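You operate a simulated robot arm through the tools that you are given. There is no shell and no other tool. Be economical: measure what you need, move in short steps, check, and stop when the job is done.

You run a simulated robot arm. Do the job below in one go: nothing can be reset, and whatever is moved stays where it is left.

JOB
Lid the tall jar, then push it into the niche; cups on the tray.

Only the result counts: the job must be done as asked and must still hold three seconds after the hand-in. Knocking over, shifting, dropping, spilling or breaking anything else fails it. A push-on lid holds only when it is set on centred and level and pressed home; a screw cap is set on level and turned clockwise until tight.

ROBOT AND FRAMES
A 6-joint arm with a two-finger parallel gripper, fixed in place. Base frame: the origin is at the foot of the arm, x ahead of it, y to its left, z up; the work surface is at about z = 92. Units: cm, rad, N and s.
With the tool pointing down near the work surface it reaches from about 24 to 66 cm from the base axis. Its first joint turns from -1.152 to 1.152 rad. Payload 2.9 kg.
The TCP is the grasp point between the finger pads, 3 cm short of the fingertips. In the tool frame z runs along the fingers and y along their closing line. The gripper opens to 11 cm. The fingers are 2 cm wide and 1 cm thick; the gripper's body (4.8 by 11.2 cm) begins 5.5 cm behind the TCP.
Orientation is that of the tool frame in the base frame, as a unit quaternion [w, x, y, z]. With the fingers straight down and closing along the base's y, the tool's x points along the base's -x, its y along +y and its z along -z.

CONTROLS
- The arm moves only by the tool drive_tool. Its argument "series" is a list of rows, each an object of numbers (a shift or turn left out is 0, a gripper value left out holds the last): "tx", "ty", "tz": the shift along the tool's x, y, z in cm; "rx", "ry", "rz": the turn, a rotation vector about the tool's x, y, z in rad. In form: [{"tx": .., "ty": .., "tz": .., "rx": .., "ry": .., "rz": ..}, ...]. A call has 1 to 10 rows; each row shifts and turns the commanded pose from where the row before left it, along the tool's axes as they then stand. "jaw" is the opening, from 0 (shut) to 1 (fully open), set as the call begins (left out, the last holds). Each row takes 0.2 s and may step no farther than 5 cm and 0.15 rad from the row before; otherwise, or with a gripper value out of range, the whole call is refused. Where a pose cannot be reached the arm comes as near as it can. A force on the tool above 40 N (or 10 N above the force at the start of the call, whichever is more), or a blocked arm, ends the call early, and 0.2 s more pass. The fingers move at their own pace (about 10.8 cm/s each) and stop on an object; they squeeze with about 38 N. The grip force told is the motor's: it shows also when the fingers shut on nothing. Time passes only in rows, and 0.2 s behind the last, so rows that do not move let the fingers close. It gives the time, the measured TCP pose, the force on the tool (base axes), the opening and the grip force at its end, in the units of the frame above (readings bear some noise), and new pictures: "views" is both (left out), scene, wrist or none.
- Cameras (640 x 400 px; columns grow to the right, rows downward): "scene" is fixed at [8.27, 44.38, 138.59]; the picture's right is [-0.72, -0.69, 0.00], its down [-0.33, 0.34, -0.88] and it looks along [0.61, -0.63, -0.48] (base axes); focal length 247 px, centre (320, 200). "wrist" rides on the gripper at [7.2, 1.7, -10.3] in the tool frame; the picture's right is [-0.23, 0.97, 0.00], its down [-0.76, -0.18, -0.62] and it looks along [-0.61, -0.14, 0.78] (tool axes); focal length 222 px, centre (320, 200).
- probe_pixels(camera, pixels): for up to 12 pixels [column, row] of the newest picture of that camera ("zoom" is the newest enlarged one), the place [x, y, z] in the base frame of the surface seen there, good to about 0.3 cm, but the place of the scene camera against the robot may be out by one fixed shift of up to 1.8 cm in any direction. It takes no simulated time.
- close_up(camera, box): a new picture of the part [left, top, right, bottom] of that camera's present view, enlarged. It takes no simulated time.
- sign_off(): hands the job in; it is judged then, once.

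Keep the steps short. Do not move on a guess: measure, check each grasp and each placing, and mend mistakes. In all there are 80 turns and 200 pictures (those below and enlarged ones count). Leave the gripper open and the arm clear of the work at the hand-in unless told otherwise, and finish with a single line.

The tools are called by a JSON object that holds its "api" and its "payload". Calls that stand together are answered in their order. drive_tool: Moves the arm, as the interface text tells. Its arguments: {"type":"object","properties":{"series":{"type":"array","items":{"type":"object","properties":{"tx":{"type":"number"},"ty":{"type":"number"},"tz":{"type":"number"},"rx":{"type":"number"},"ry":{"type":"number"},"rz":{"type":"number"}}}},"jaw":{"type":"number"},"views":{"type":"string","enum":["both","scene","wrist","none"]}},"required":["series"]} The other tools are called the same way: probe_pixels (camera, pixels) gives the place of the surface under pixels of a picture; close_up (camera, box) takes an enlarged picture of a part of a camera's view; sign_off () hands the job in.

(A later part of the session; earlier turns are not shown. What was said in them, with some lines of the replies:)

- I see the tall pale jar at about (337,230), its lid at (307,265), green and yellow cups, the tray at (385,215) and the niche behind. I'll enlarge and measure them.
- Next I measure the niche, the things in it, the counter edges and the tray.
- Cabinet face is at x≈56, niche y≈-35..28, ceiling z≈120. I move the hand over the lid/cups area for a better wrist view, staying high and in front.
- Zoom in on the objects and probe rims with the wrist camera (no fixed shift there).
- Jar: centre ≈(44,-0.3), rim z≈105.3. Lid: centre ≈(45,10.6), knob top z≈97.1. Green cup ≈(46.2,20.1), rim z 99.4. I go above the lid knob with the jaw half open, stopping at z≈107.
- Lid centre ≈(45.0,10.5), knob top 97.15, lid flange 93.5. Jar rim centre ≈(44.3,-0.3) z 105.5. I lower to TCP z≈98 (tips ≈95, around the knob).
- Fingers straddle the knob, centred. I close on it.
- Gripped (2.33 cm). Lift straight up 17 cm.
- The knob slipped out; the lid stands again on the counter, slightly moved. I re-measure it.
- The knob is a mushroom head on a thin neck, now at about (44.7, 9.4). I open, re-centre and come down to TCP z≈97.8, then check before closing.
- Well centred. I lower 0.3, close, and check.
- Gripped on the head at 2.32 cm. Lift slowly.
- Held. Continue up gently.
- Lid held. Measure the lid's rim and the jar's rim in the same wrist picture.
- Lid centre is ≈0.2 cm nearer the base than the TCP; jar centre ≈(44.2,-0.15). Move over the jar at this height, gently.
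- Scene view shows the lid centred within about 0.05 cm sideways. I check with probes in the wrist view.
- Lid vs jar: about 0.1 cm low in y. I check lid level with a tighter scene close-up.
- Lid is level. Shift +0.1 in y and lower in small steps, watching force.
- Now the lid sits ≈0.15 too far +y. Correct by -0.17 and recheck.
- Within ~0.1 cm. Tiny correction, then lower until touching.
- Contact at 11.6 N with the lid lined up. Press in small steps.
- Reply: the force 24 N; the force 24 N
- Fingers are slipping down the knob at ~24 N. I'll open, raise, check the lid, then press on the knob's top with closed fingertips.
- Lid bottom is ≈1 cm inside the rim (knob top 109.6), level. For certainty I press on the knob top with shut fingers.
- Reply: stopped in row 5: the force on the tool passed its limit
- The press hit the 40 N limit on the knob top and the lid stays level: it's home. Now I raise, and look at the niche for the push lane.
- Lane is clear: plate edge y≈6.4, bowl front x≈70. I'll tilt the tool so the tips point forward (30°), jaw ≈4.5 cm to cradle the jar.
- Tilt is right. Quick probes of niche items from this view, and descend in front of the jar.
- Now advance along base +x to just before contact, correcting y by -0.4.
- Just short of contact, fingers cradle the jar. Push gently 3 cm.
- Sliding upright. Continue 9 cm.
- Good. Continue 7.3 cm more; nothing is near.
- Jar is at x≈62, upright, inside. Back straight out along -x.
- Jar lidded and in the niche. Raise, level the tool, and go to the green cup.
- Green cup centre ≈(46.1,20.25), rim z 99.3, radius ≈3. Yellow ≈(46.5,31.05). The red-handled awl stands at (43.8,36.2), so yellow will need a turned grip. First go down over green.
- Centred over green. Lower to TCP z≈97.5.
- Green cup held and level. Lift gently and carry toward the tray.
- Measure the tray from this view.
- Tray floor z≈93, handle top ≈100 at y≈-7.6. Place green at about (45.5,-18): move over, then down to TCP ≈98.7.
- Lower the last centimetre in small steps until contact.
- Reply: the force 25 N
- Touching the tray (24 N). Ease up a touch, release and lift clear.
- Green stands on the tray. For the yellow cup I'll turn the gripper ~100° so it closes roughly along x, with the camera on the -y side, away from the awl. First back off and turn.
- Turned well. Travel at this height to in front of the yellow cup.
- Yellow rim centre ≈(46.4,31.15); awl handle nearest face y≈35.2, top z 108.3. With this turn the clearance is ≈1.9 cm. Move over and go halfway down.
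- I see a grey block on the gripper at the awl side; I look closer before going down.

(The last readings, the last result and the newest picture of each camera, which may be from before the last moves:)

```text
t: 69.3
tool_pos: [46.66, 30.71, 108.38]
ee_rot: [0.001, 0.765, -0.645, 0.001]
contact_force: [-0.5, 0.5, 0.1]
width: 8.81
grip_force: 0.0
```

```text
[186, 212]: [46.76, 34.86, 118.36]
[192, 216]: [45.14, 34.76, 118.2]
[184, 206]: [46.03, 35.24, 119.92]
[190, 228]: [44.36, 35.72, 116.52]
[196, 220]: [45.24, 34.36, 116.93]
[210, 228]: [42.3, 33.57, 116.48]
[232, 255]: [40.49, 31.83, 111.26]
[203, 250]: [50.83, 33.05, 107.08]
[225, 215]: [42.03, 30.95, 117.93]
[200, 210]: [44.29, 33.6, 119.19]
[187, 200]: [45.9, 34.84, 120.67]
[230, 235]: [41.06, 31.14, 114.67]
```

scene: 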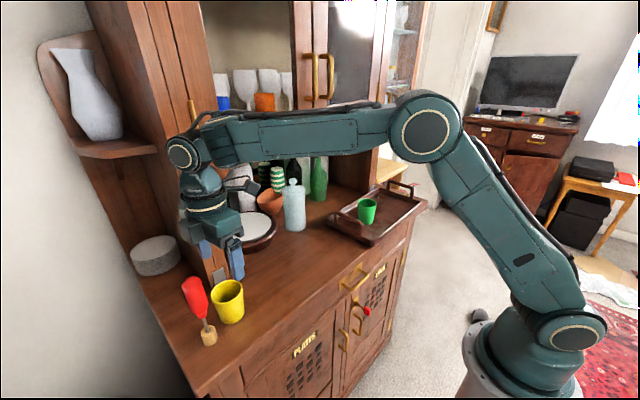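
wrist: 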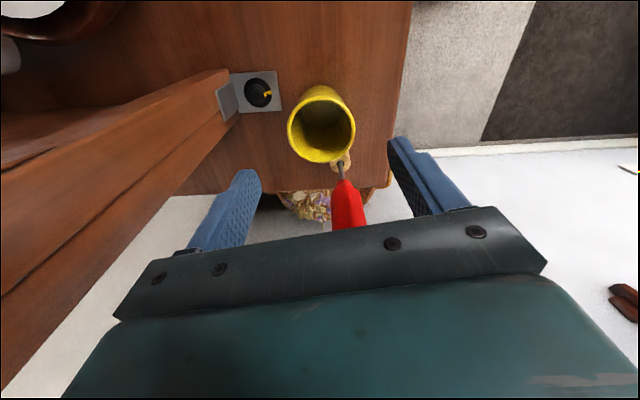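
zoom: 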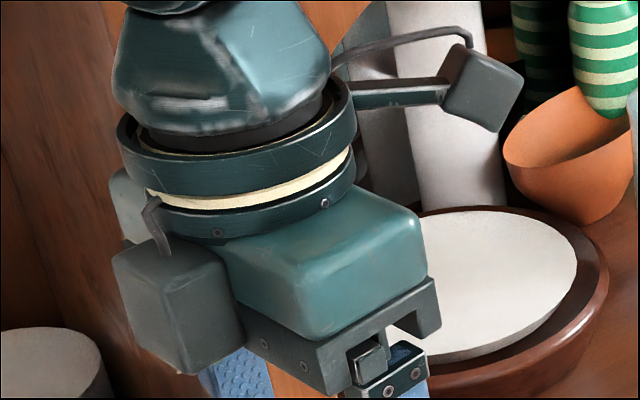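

The block reaches within ~0.5 cm of the awl handle. I'll tilt the tool 0.3 rad about its closing axis so the upper part leans away (-y), and check.

{"api": "drive_tool", "payload": {"series": [{"ry": -0.15}, {"ry": -0.15}, {"tx": -0.3, "ty": 0.2, "tz": 0.1}, {}]}}

{"api": "close_up", "payload": {"camera": "scene", "box": [150, 180, 300, 350]}}

```text
t: 70.3
tool_pos: [46.23, 31.12, 108.32]
ee_rot: [-0.097, 0.756, -0.638, -0.113]
contact_force: [0.4, 1.0, -0.8]
width: 8.81
grip_force: 0.1
```

scene: 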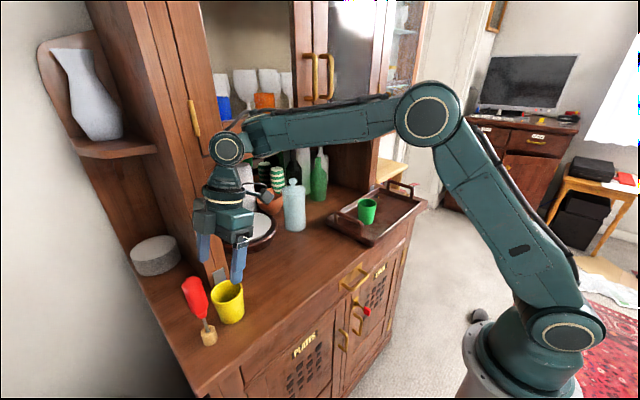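
wrist: 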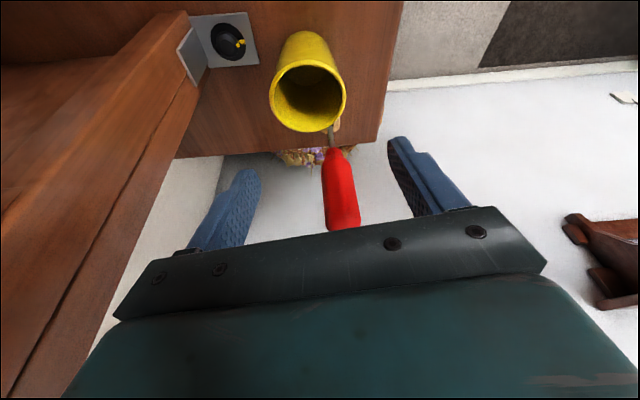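

```text
2.35 times, centred on (225, 265) of scene
```

zoom: 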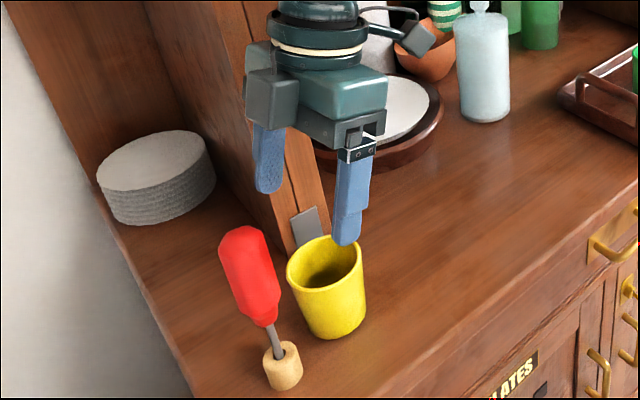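

Clear of the awl. Check the metal plate with the black disc near the far finger.

{"api": "probe_pixels", "payload": {"camera": "wrist", "pixels": [[257, 62], [245, 16], [228, 42], [205, 65], [240, 58], [185, 55], [240, 35], [270, 95], [346, 95], [308, 130], [305, 62]]}}

```text
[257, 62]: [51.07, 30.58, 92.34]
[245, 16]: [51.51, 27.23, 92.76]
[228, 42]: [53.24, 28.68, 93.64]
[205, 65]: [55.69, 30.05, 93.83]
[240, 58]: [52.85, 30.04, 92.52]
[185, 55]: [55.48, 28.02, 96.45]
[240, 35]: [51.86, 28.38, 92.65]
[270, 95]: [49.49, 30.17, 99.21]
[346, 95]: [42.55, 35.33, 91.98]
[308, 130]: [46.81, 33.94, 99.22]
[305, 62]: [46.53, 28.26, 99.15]
```

Plate is low (≤93.7); fine. Descend vertically to TCP z≈98.

{"api": "drive_tool", "payload": {"series": [{"tx": 0.885, "tz": 2.865, "ty": -0.15}, {"tx": 0.885, "tz": 2.865}, {"tx": 0.59, "tz": 1.91}, {"tx": 0.44, "tz": 1.43}, {"tx": 0.24, "tz": 0.76}, {}], "jaw": 0.74}}

{"api": "close_up", "payload": {"camera": "scene", "box": [150, 220, 290, 350]}}

```text
t: 71.7
tool_pos: [46.31, 31.06, 98.16]
ee_rot: [-0.096, 0.756, -0.638, -0.112]
contact_force: [-0.2, 0.7, -0.1]
width: 8.14
grip_force: 0.0
```

scene: 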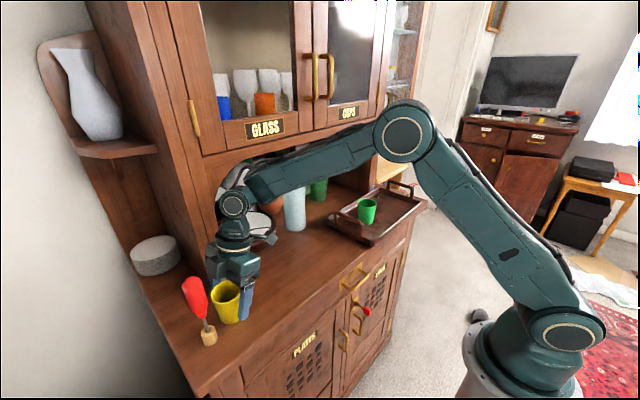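
wrist: 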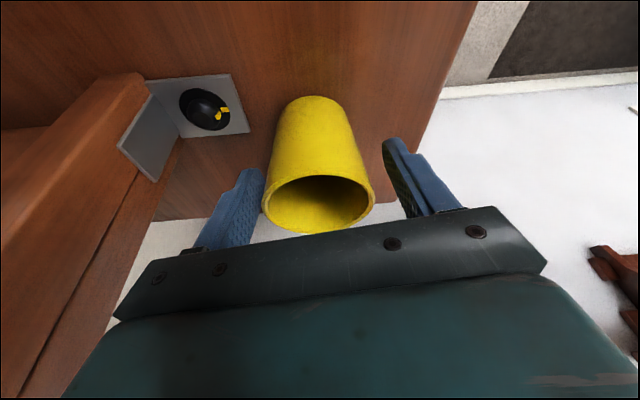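

```text
3.08 times, centred on (220, 285) of scene
```

zoom: 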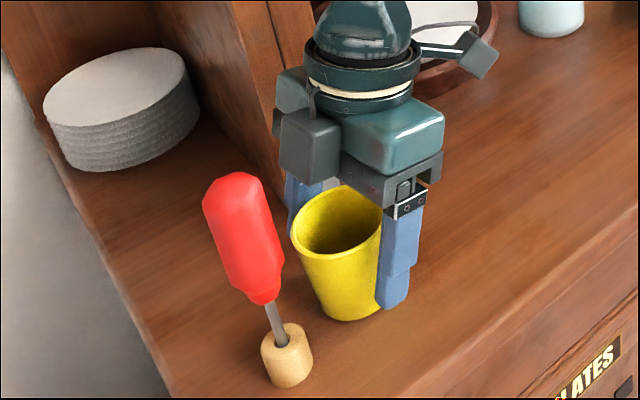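

Fingers straddle the cup, awl untouched. Close, then lift slightly.

{"api": "drive_tool", "payload": {"series": [{}, {}, {}, {}], "jaw": 0, "views": "none"}}

{"api": "drive_tool", "payload": {"series": [{"tx": -0.09, "tz": -0.29}, {"tx": -0.15, "tz": -0.48}, {"tx": -0.18, "tz": -0.57}, {"tx": -0.18, "tz": -0.57}]}}

{"api": "close_up", "payload": {"camera": "scene", "box": [150, 220, 290, 350]}}

```text
t: 72.7
tool_pos: [46.4, 30.9, 98.1]
ee_rot: [-0.097, 0.756, -0.638, -0.113]
contact_force: [-0.5, -0.2, 0.0]
width: 5.27
grip_force: 37.5
```

```text
t: 73.7
tool_pos: [46.31, 31.09, 100.0]
ee_rot: [-0.096, 0.756, -0.638, -0.114]
contact_force: [1.1, -0.2, -0.8]
width: 5.29
grip_force: 37.9
```

scene: 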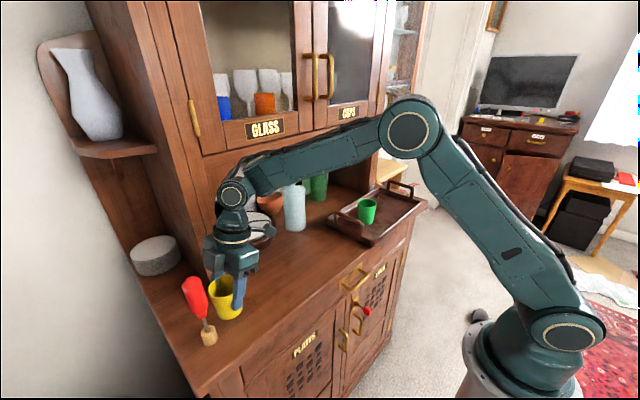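
wrist: 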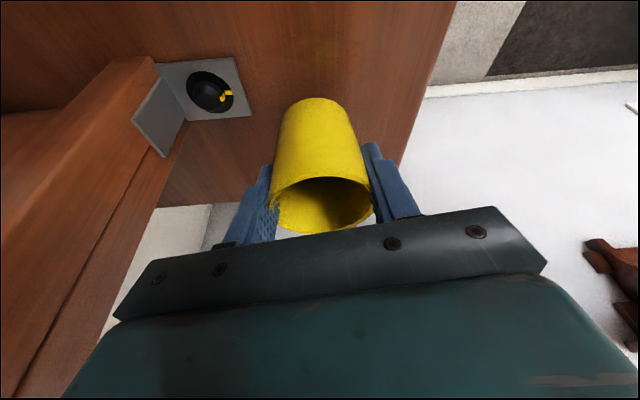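

```text
3.08 times, centred on (220, 285) of scene
```

zoom: 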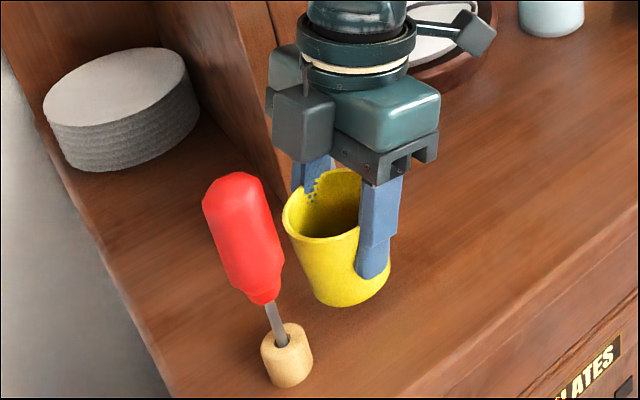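

Cup held. Lift slowly 12 cm more.

{"api": "drive_tool", "payload": {"series": [{"tx": -0.24, "tz": -0.76}, {"tx": -0.35, "tz": -1.15}, {"tx": -0.44, "tz": -1.43}, {"tx": -0.47, "tz": -1.53}, {"tx": -0.47, "tz": -1.53}, {"tx": -0.47, "tz": -1.53}, {"tx": -0.44, "tz": -1.43}, {"tx": -0.35, "tz": -1.15}, {"tx": -0.24, "tz": -0.76}, {}]}}

{"api": "close_up", "payload": {"camera": "scene", "box": [150, 160, 290, 290]}}

```text
t: 75.9
tool_pos: [46.21, 30.94, 111.75]
ee_rot: [-0.097, 0.755, -0.638, -0.112]
contact_force: [-0.6, 0.2, -1.3]
width: 5.25
grip_force: 38.3
```

scene: 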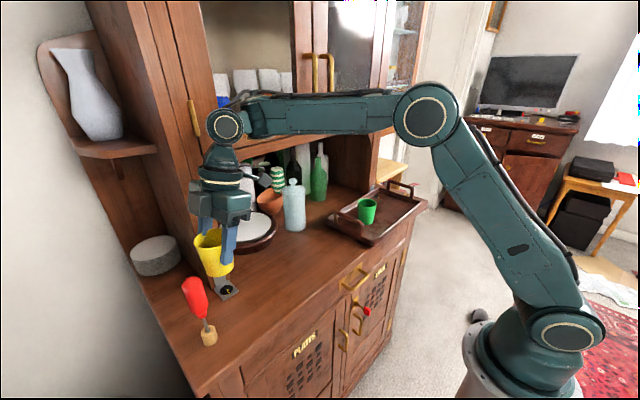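
wrist: 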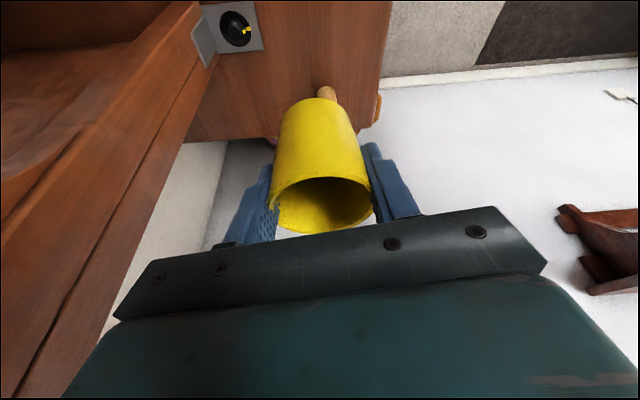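

```text
3.08 times, centred on (220, 225) of scene
```

zoom: 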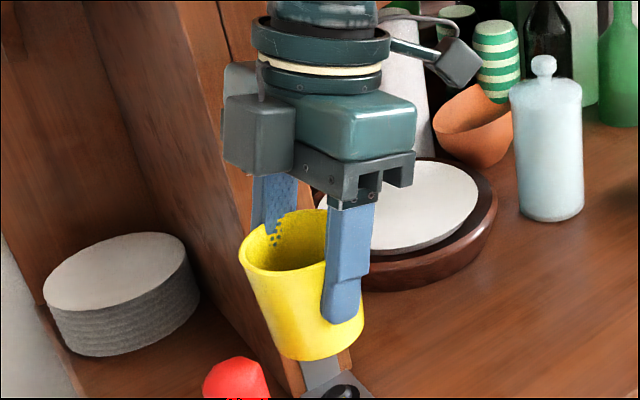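

Cup held upright. Carry it across to the tray at this height.

{"api": "drive_tool", "payload": {"series": [{"tx": 0.955, "tz": -0.295, "ty": 0.185}, {"tx": 1.91, "tz": -0.59, "ty": 0.37}, {"tx": 2.865, "tz": -0.885, "ty": 0.555}, {"tx": 2.865, "tz": -0.885, "ty": 0.555}, {"tx": 2.865, "tz": -0.885, "ty": 0.555}, {"tx": 2.865, "tz": -0.885, "ty": 0.555}, {"tx": 2.865, "tz": -0.885, "ty": 0.555}, {"tx": 2.865, "tz": -0.885, "ty": 0.555}, {"tx": 2.865, "tz": -0.885, "ty": 0.555}, {"tx": 1.91, "tz": -0.59, "ty": 0.37}]}}

```text
t: 78.1
tool_pos: [46.08, 4.6, 111.85]
ee_rot: [-0.096, 0.756, -0.637, -0.114]
contact_force: [-0.8, 0.0, -0.8]
width: 5.27
grip_force: 38.2
```

scene: 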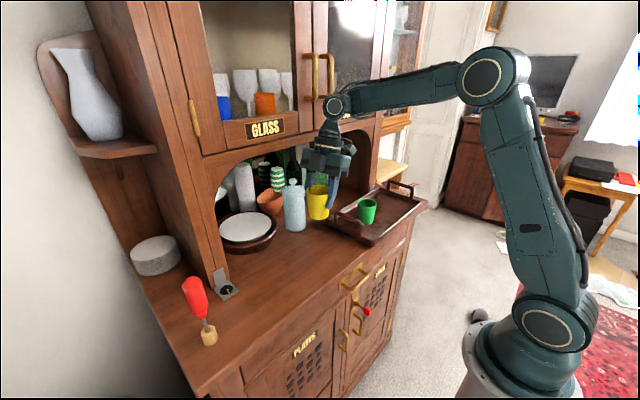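
wrist: 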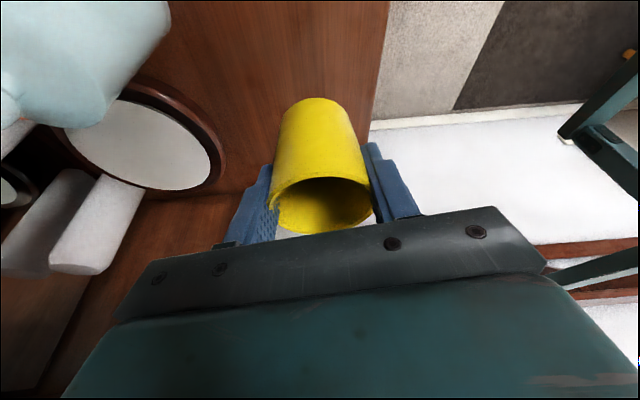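

{"api": "drive_tool", "payload": {"series": [{"tx": 1.43, "tz": -0.44, "ty": 0.3}, {"tx": 2.865, "tz": -0.885, "ty": 0.6}, {"tx": 3.44, "tz": -1.06, "ty": 0.72}, {"tx": 3.44, "tz": -1.06, "ty": 0.72}, {"tx": 3.44, "tz": -1.06, "ty": 0.72}, {"tx": 3.44, "tz": -1.06, "ty": 0.72}, {"tx": 3.44, "tz": -1.06, "ty": 0.72}, {"tx": 3.44, "tz": -1.06, "ty": 0.72}, {"tx": 3.2, "tz": -0.99, "ty": 0.67}, {"tx": 1.91, "tz": -0.59, "ty": 0.38}]}}

{"api": "close_up", "payload": {"camera": "scene", "box": [320, 140, 430, 240]}}

```text
t: 80.3
tool_pos: [42.13, -25.31, 108.26]
ee_rot: [-0.095, 0.757, -0.637, -0.111]
contact_force: [0.3, -0.2, -1.3]
width: 5.25
grip_force: 38.1
out of reach, approached as far as the arm can: row 7, 8, 9, 10
```

scene: 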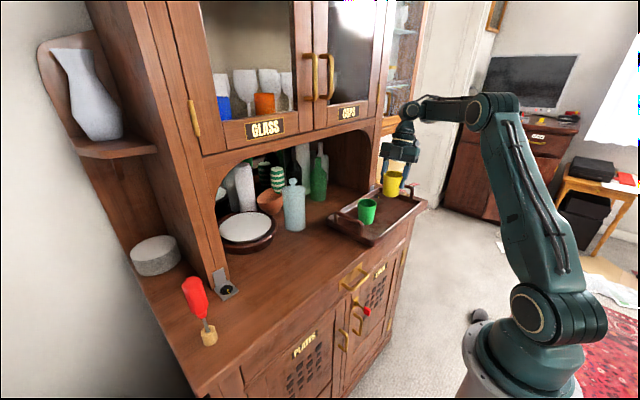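
wrist: 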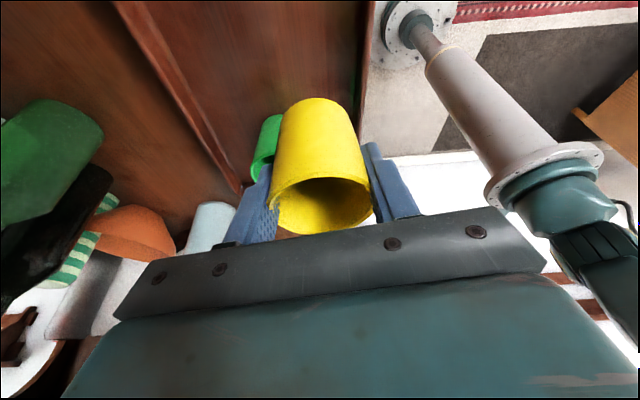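

```text
4.00 times, centred on (375, 190) of scene
```

zoom: 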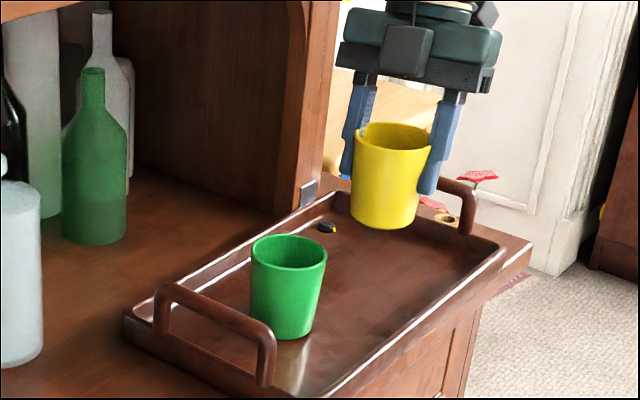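

The arm hit a joint limit with this turn. Cup is still held upright and above the tray. I turn the hand back about the vertical (keeping the tilt, so the cup stays level) to regain reach.

{"api": "drive_tool", "payload": {"series": [{"rx": 0.0413, "rz": 0.1337}, {"rx": 0.0413, "rz": 0.1337}, {"rx": 0.0413, "rz": 0.1337}, {"rx": 0.0413, "rz": 0.1337}, {}]}}

{"api": "close_up", "payload": {"camera": "scene", "box": [320, 140, 430, 240]}}

```text
t: 81.5
tool_pos: [42.13, -25.35, 108.06]
ee_rot: [0.124, -0.549, 0.822, 0.082]
contact_force: [-0.1, -0.5, -1.4]
width: 5.24
grip_force: 38.5
```

scene: 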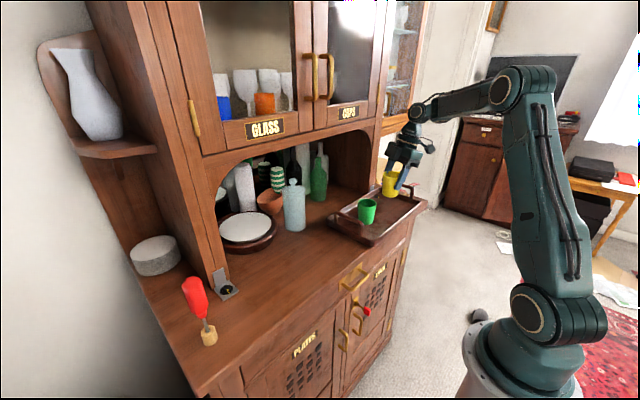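
wrist: 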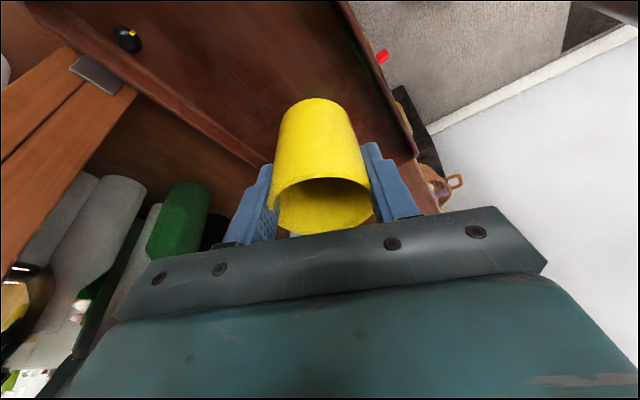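

```text
4.00 times, centred on (375, 190) of scene
```

zoom: 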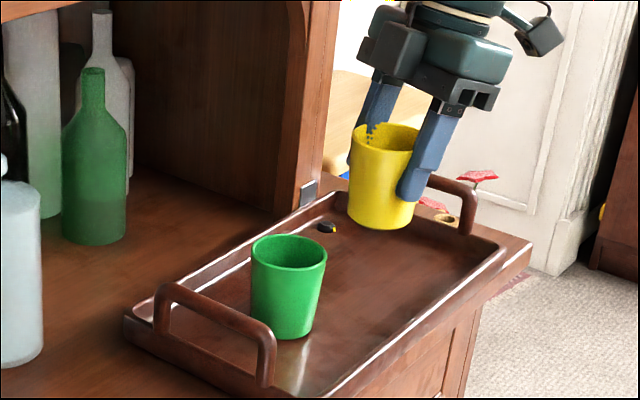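

Regained reach; cup still upright. Shift to about (45.5,-26), then check.

{"api": "drive_tool", "payload": {"series": [{"tx": -0.17, "ty": -0.82, "tz": 0.05}, {"tx": -0.34, "ty": -1.64, "tz": 0.11}, {"tx": -0.17, "ty": -0.82, "tz": 0.05}, {}]}}

{"api": "close_up", "payload": {"camera": "scene", "box": [320, 140, 430, 240]}}

```text
t: 82.5
tool_pos: [45.5, -25.9, 107.91]
ee_rot: [0.124, -0.551, 0.821, 0.082]
contact_force: [-0.9, -0.6, -0.9]
width: 5.28
grip_force: 38.4
```

scene: 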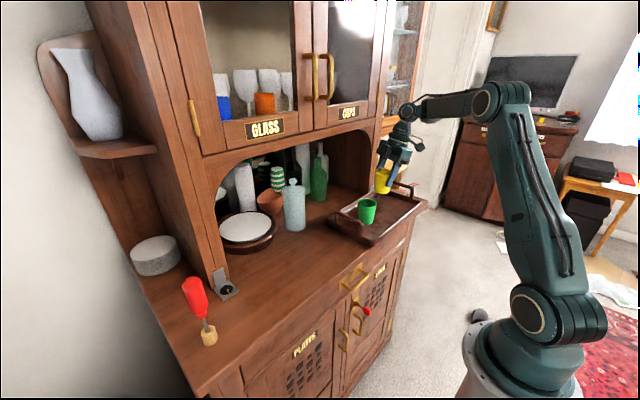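
wrist: 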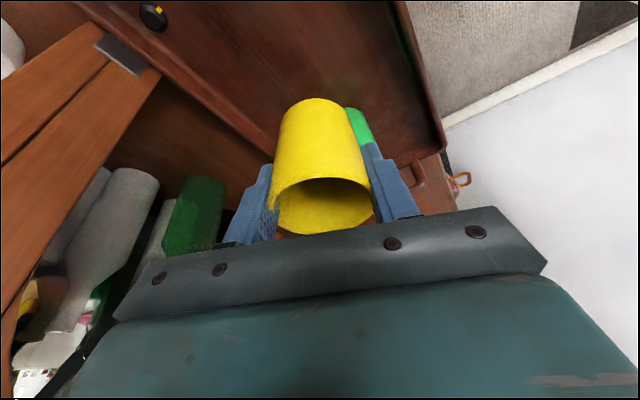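

```text
4.00 times, centred on (375, 190) of scene
```

zoom: 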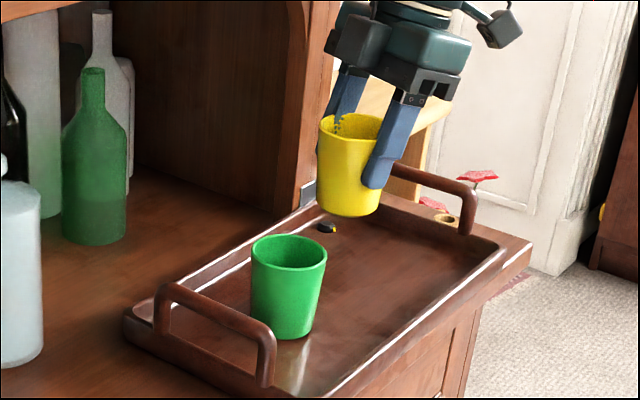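

Well placed over the tray, upright. Descend vertically.

{"api": "drive_tool", "payload": {"series": [{"tx": 0.235, "tz": 0.763}, {"tx": 0.41, "tz": 1.335}, {"tx": 0.47, "tz": 1.526}, {"tx": 0.47, "tz": 1.526}, {"tx": 0.35, "tz": 1.145}, {"tx": 0.235, "tz": 0.763}, {"tx": 0.12, "tz": 0.38}, {}]}}

{"api": "close_up", "payload": {"camera": "scene", "box": [320, 140, 430, 240]}}

```text
t: 84.3
tool_pos: [45.48, -25.74, 100.31]
ee_rot: [0.124, -0.551, 0.821, 0.082]
contact_force: [0.4, 0.3, -1.3]
width: 5.29
grip_force: 37.7
```

scene: 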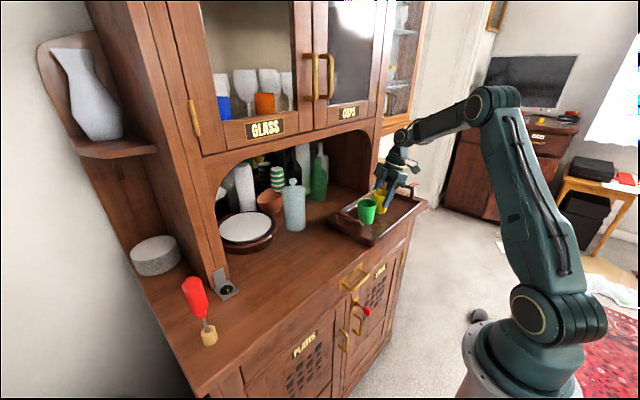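
wrist: 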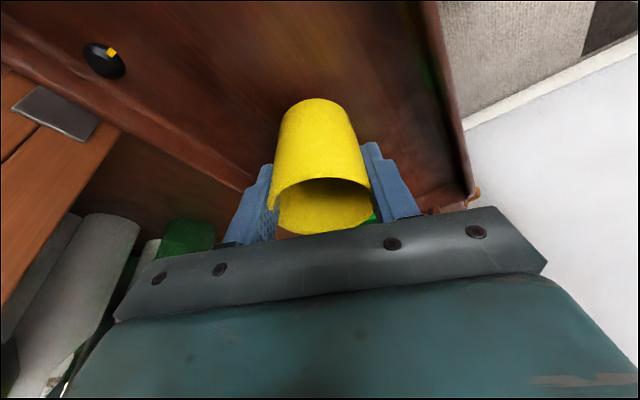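

```text
4.00 times, centred on (375, 190) of scene
```

zoom: 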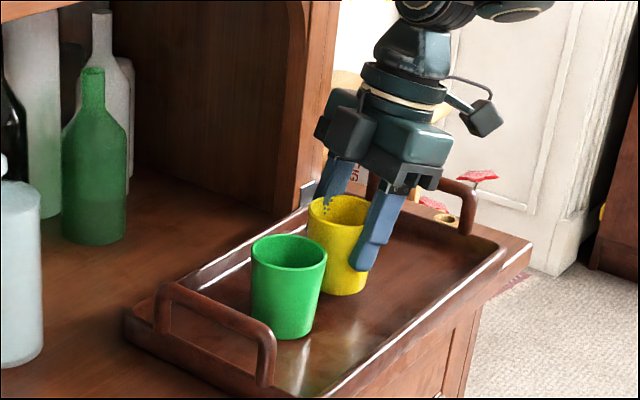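

{"api": "drive_tool", "payload": {"series": [{"tx": 0.09, "tz": 0.29}, {"tx": 0.09, "tz": 0.29}, {"tx": 0.06, "tz": 0.19}, {"tx": 0.03, "tz": 0.095}, {"tx": 0.03, "tz": 0.095}, {"tx": 0.03, "tz": 0.095}], "views": "none"}}

```text
t: 85.7
tool_pos: [45.38, -25.81, 99.35]
ee_rot: [0.124, -0.551, 0.821, 0.082]
contact_force: [0.3, -0.5, -1.4]
width: 5.27
grip_force: 38.2
```

{"api": "drive_tool", "payload": {"series": [{"tx": 0.03, "tz": 0.095}, {"tx": 0.03, "tz": 0.095}, {"tx": 0.03, "tz": 0.095}], "views": "none"}}

```text
t: 86.5
tool_pos: [45.5, -25.88, 99.07]
ee_rot: [0.125, -0.551, 0.821, 0.082]
contact_force: [-0.4, -0.8, -0.2]
width: 5.26
grip_force: 38.0
```

{"api": "drive_tool", "payload": {"series": [{"tx": 0.03, "tz": 0.095}, {"tx": 0.02, "tz": 0.06}], "views": "none"}}

{"api": "close_up", "payload": {"camera": "scene", "box": [340, 170, 410, 230]}}

```text
t: 87.1
tool_pos: [45.55, -25.86, 99.02]
ee_rot: [0.125, -0.55, 0.822, 0.081]
contact_force: [-1.2, 1.0, 10.0]
width: 5.28
grip_force: 37.5
```

```text
6.67 times, centred on (375, 200) of scene
```

zoom: 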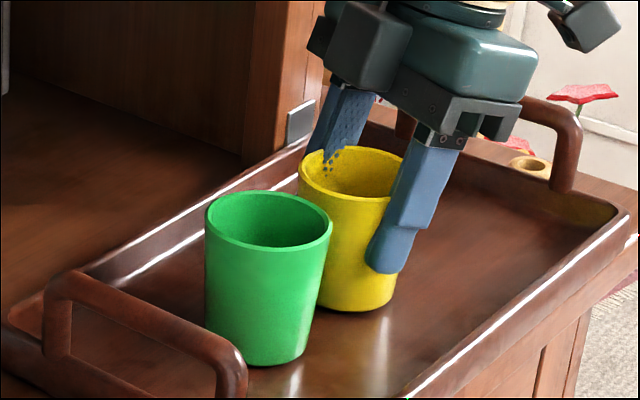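

Touching (10 N), upright. Release and rise vertically.

{"api": "drive_tool", "payload": {"series": [{}, {}, {}, {"tx": -0.24, "tz": -0.76}, {"tx": -0.6, "tz": -1.9}, {"tx": -0.9, "tz": -2.9}, {"tx": -1.18, "tz": -3.8}, {"tx": -1.18, "tz": -3.8}], "jaw": 0.76}}

{"api": "close_up", "payload": {"camera": "scene", "box": [320, 150, 430, 250]}}

```text
t: 88.9
tool_pos: [45.35, -25.43, 112.0]
ee_rot: [0.125, -0.55, 0.822, 0.08]
contact_force: [-0.5, 0.4, 0.4]
width: 8.38
grip_force: 0.1
out of reach, approached as far as the arm can: row 8
```

scene: 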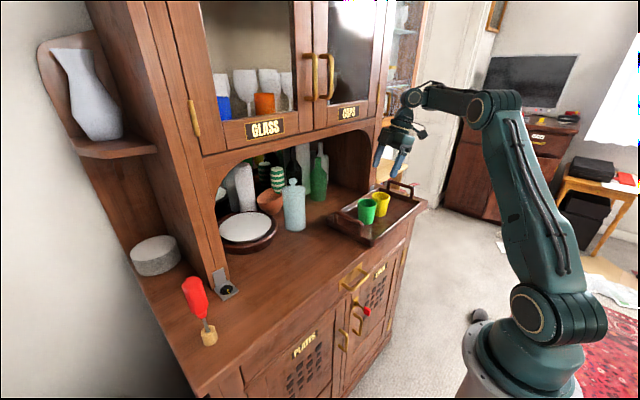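
wrist: 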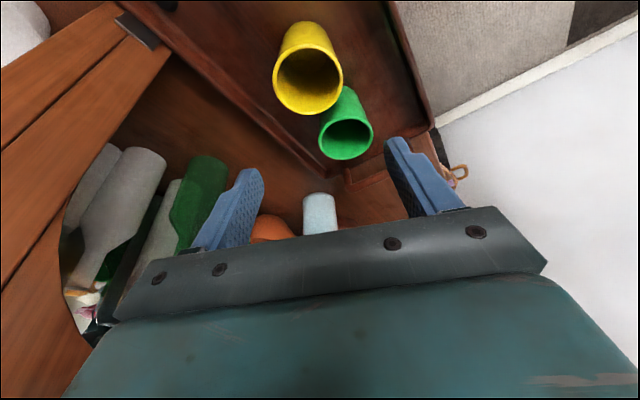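

```text
4.00 times, centred on (375, 200) of scene
```

zoom: 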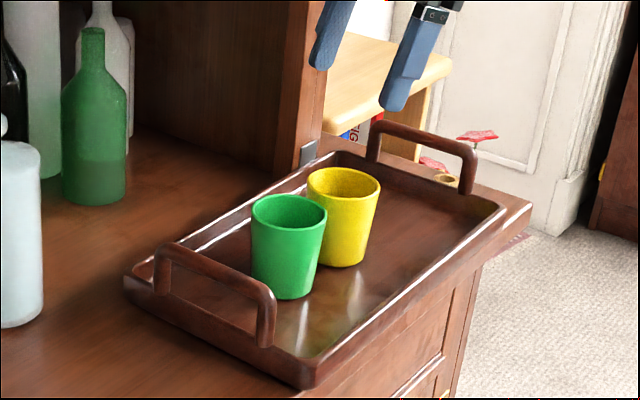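

Both cups stand on the tray. Back the arm off toward the base, jaw open, and do a last check.

{"api": "drive_tool", "payload": {"series": [{"tx": 0.28, "ty": 4.2, "tz": -0.1}, {"tx": 0.28, "ty": 4.2, "tz": -0.1}, {"tx": 0.28, "ty": 4.2, "tz": -0.1}, {}], "jaw": 1}}

{"api": "close_up", "payload": {"camera": "scene", "box": [220, 140, 420, 265]}}

{"api": "probe_pixels", "payload": {"camera": "scene", "pixels": [[293, 181], [294, 192], [294, 205], [294, 228]]}}

```text
t: 89.9
tool_pos: [32.95, -21.33, 111.93]
ee_rot: [0.124, -0.551, 0.821, 0.082]
contact_force: [-0.6, 0.6, 0.6]
width: 10.98
grip_force: 0.0
```

scene: 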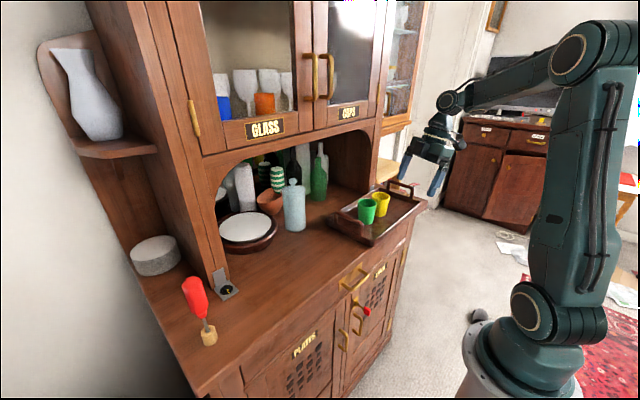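
wrist: 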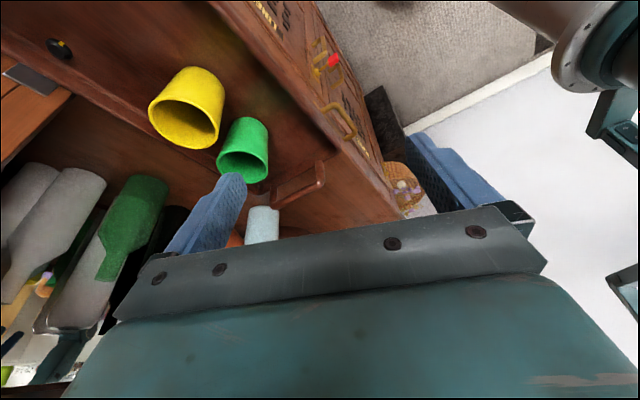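

```text
3.20 times, centred on (320, 202) of scene
```

zoom: 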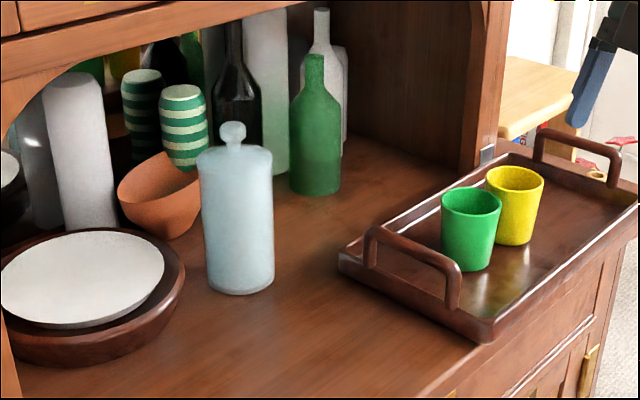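

```text
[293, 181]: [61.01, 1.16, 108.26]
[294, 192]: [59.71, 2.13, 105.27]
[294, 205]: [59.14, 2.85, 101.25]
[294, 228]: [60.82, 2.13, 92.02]
```

The lidded jar stands in the niche, both cups are upright on the tray, everything else is in place, and the arm is clear with the gripper open. Handing in.

{"api": "sign_off", "payload": {}}

```text
The job is handed in.
```

The tall jar is lidded and pushed into the niche, and the green and yellow cups stand upright on the tray; the lid's knob slipped from the grip on the first lift, so the lid dropped back to the counter, unharmed as far as I could see.
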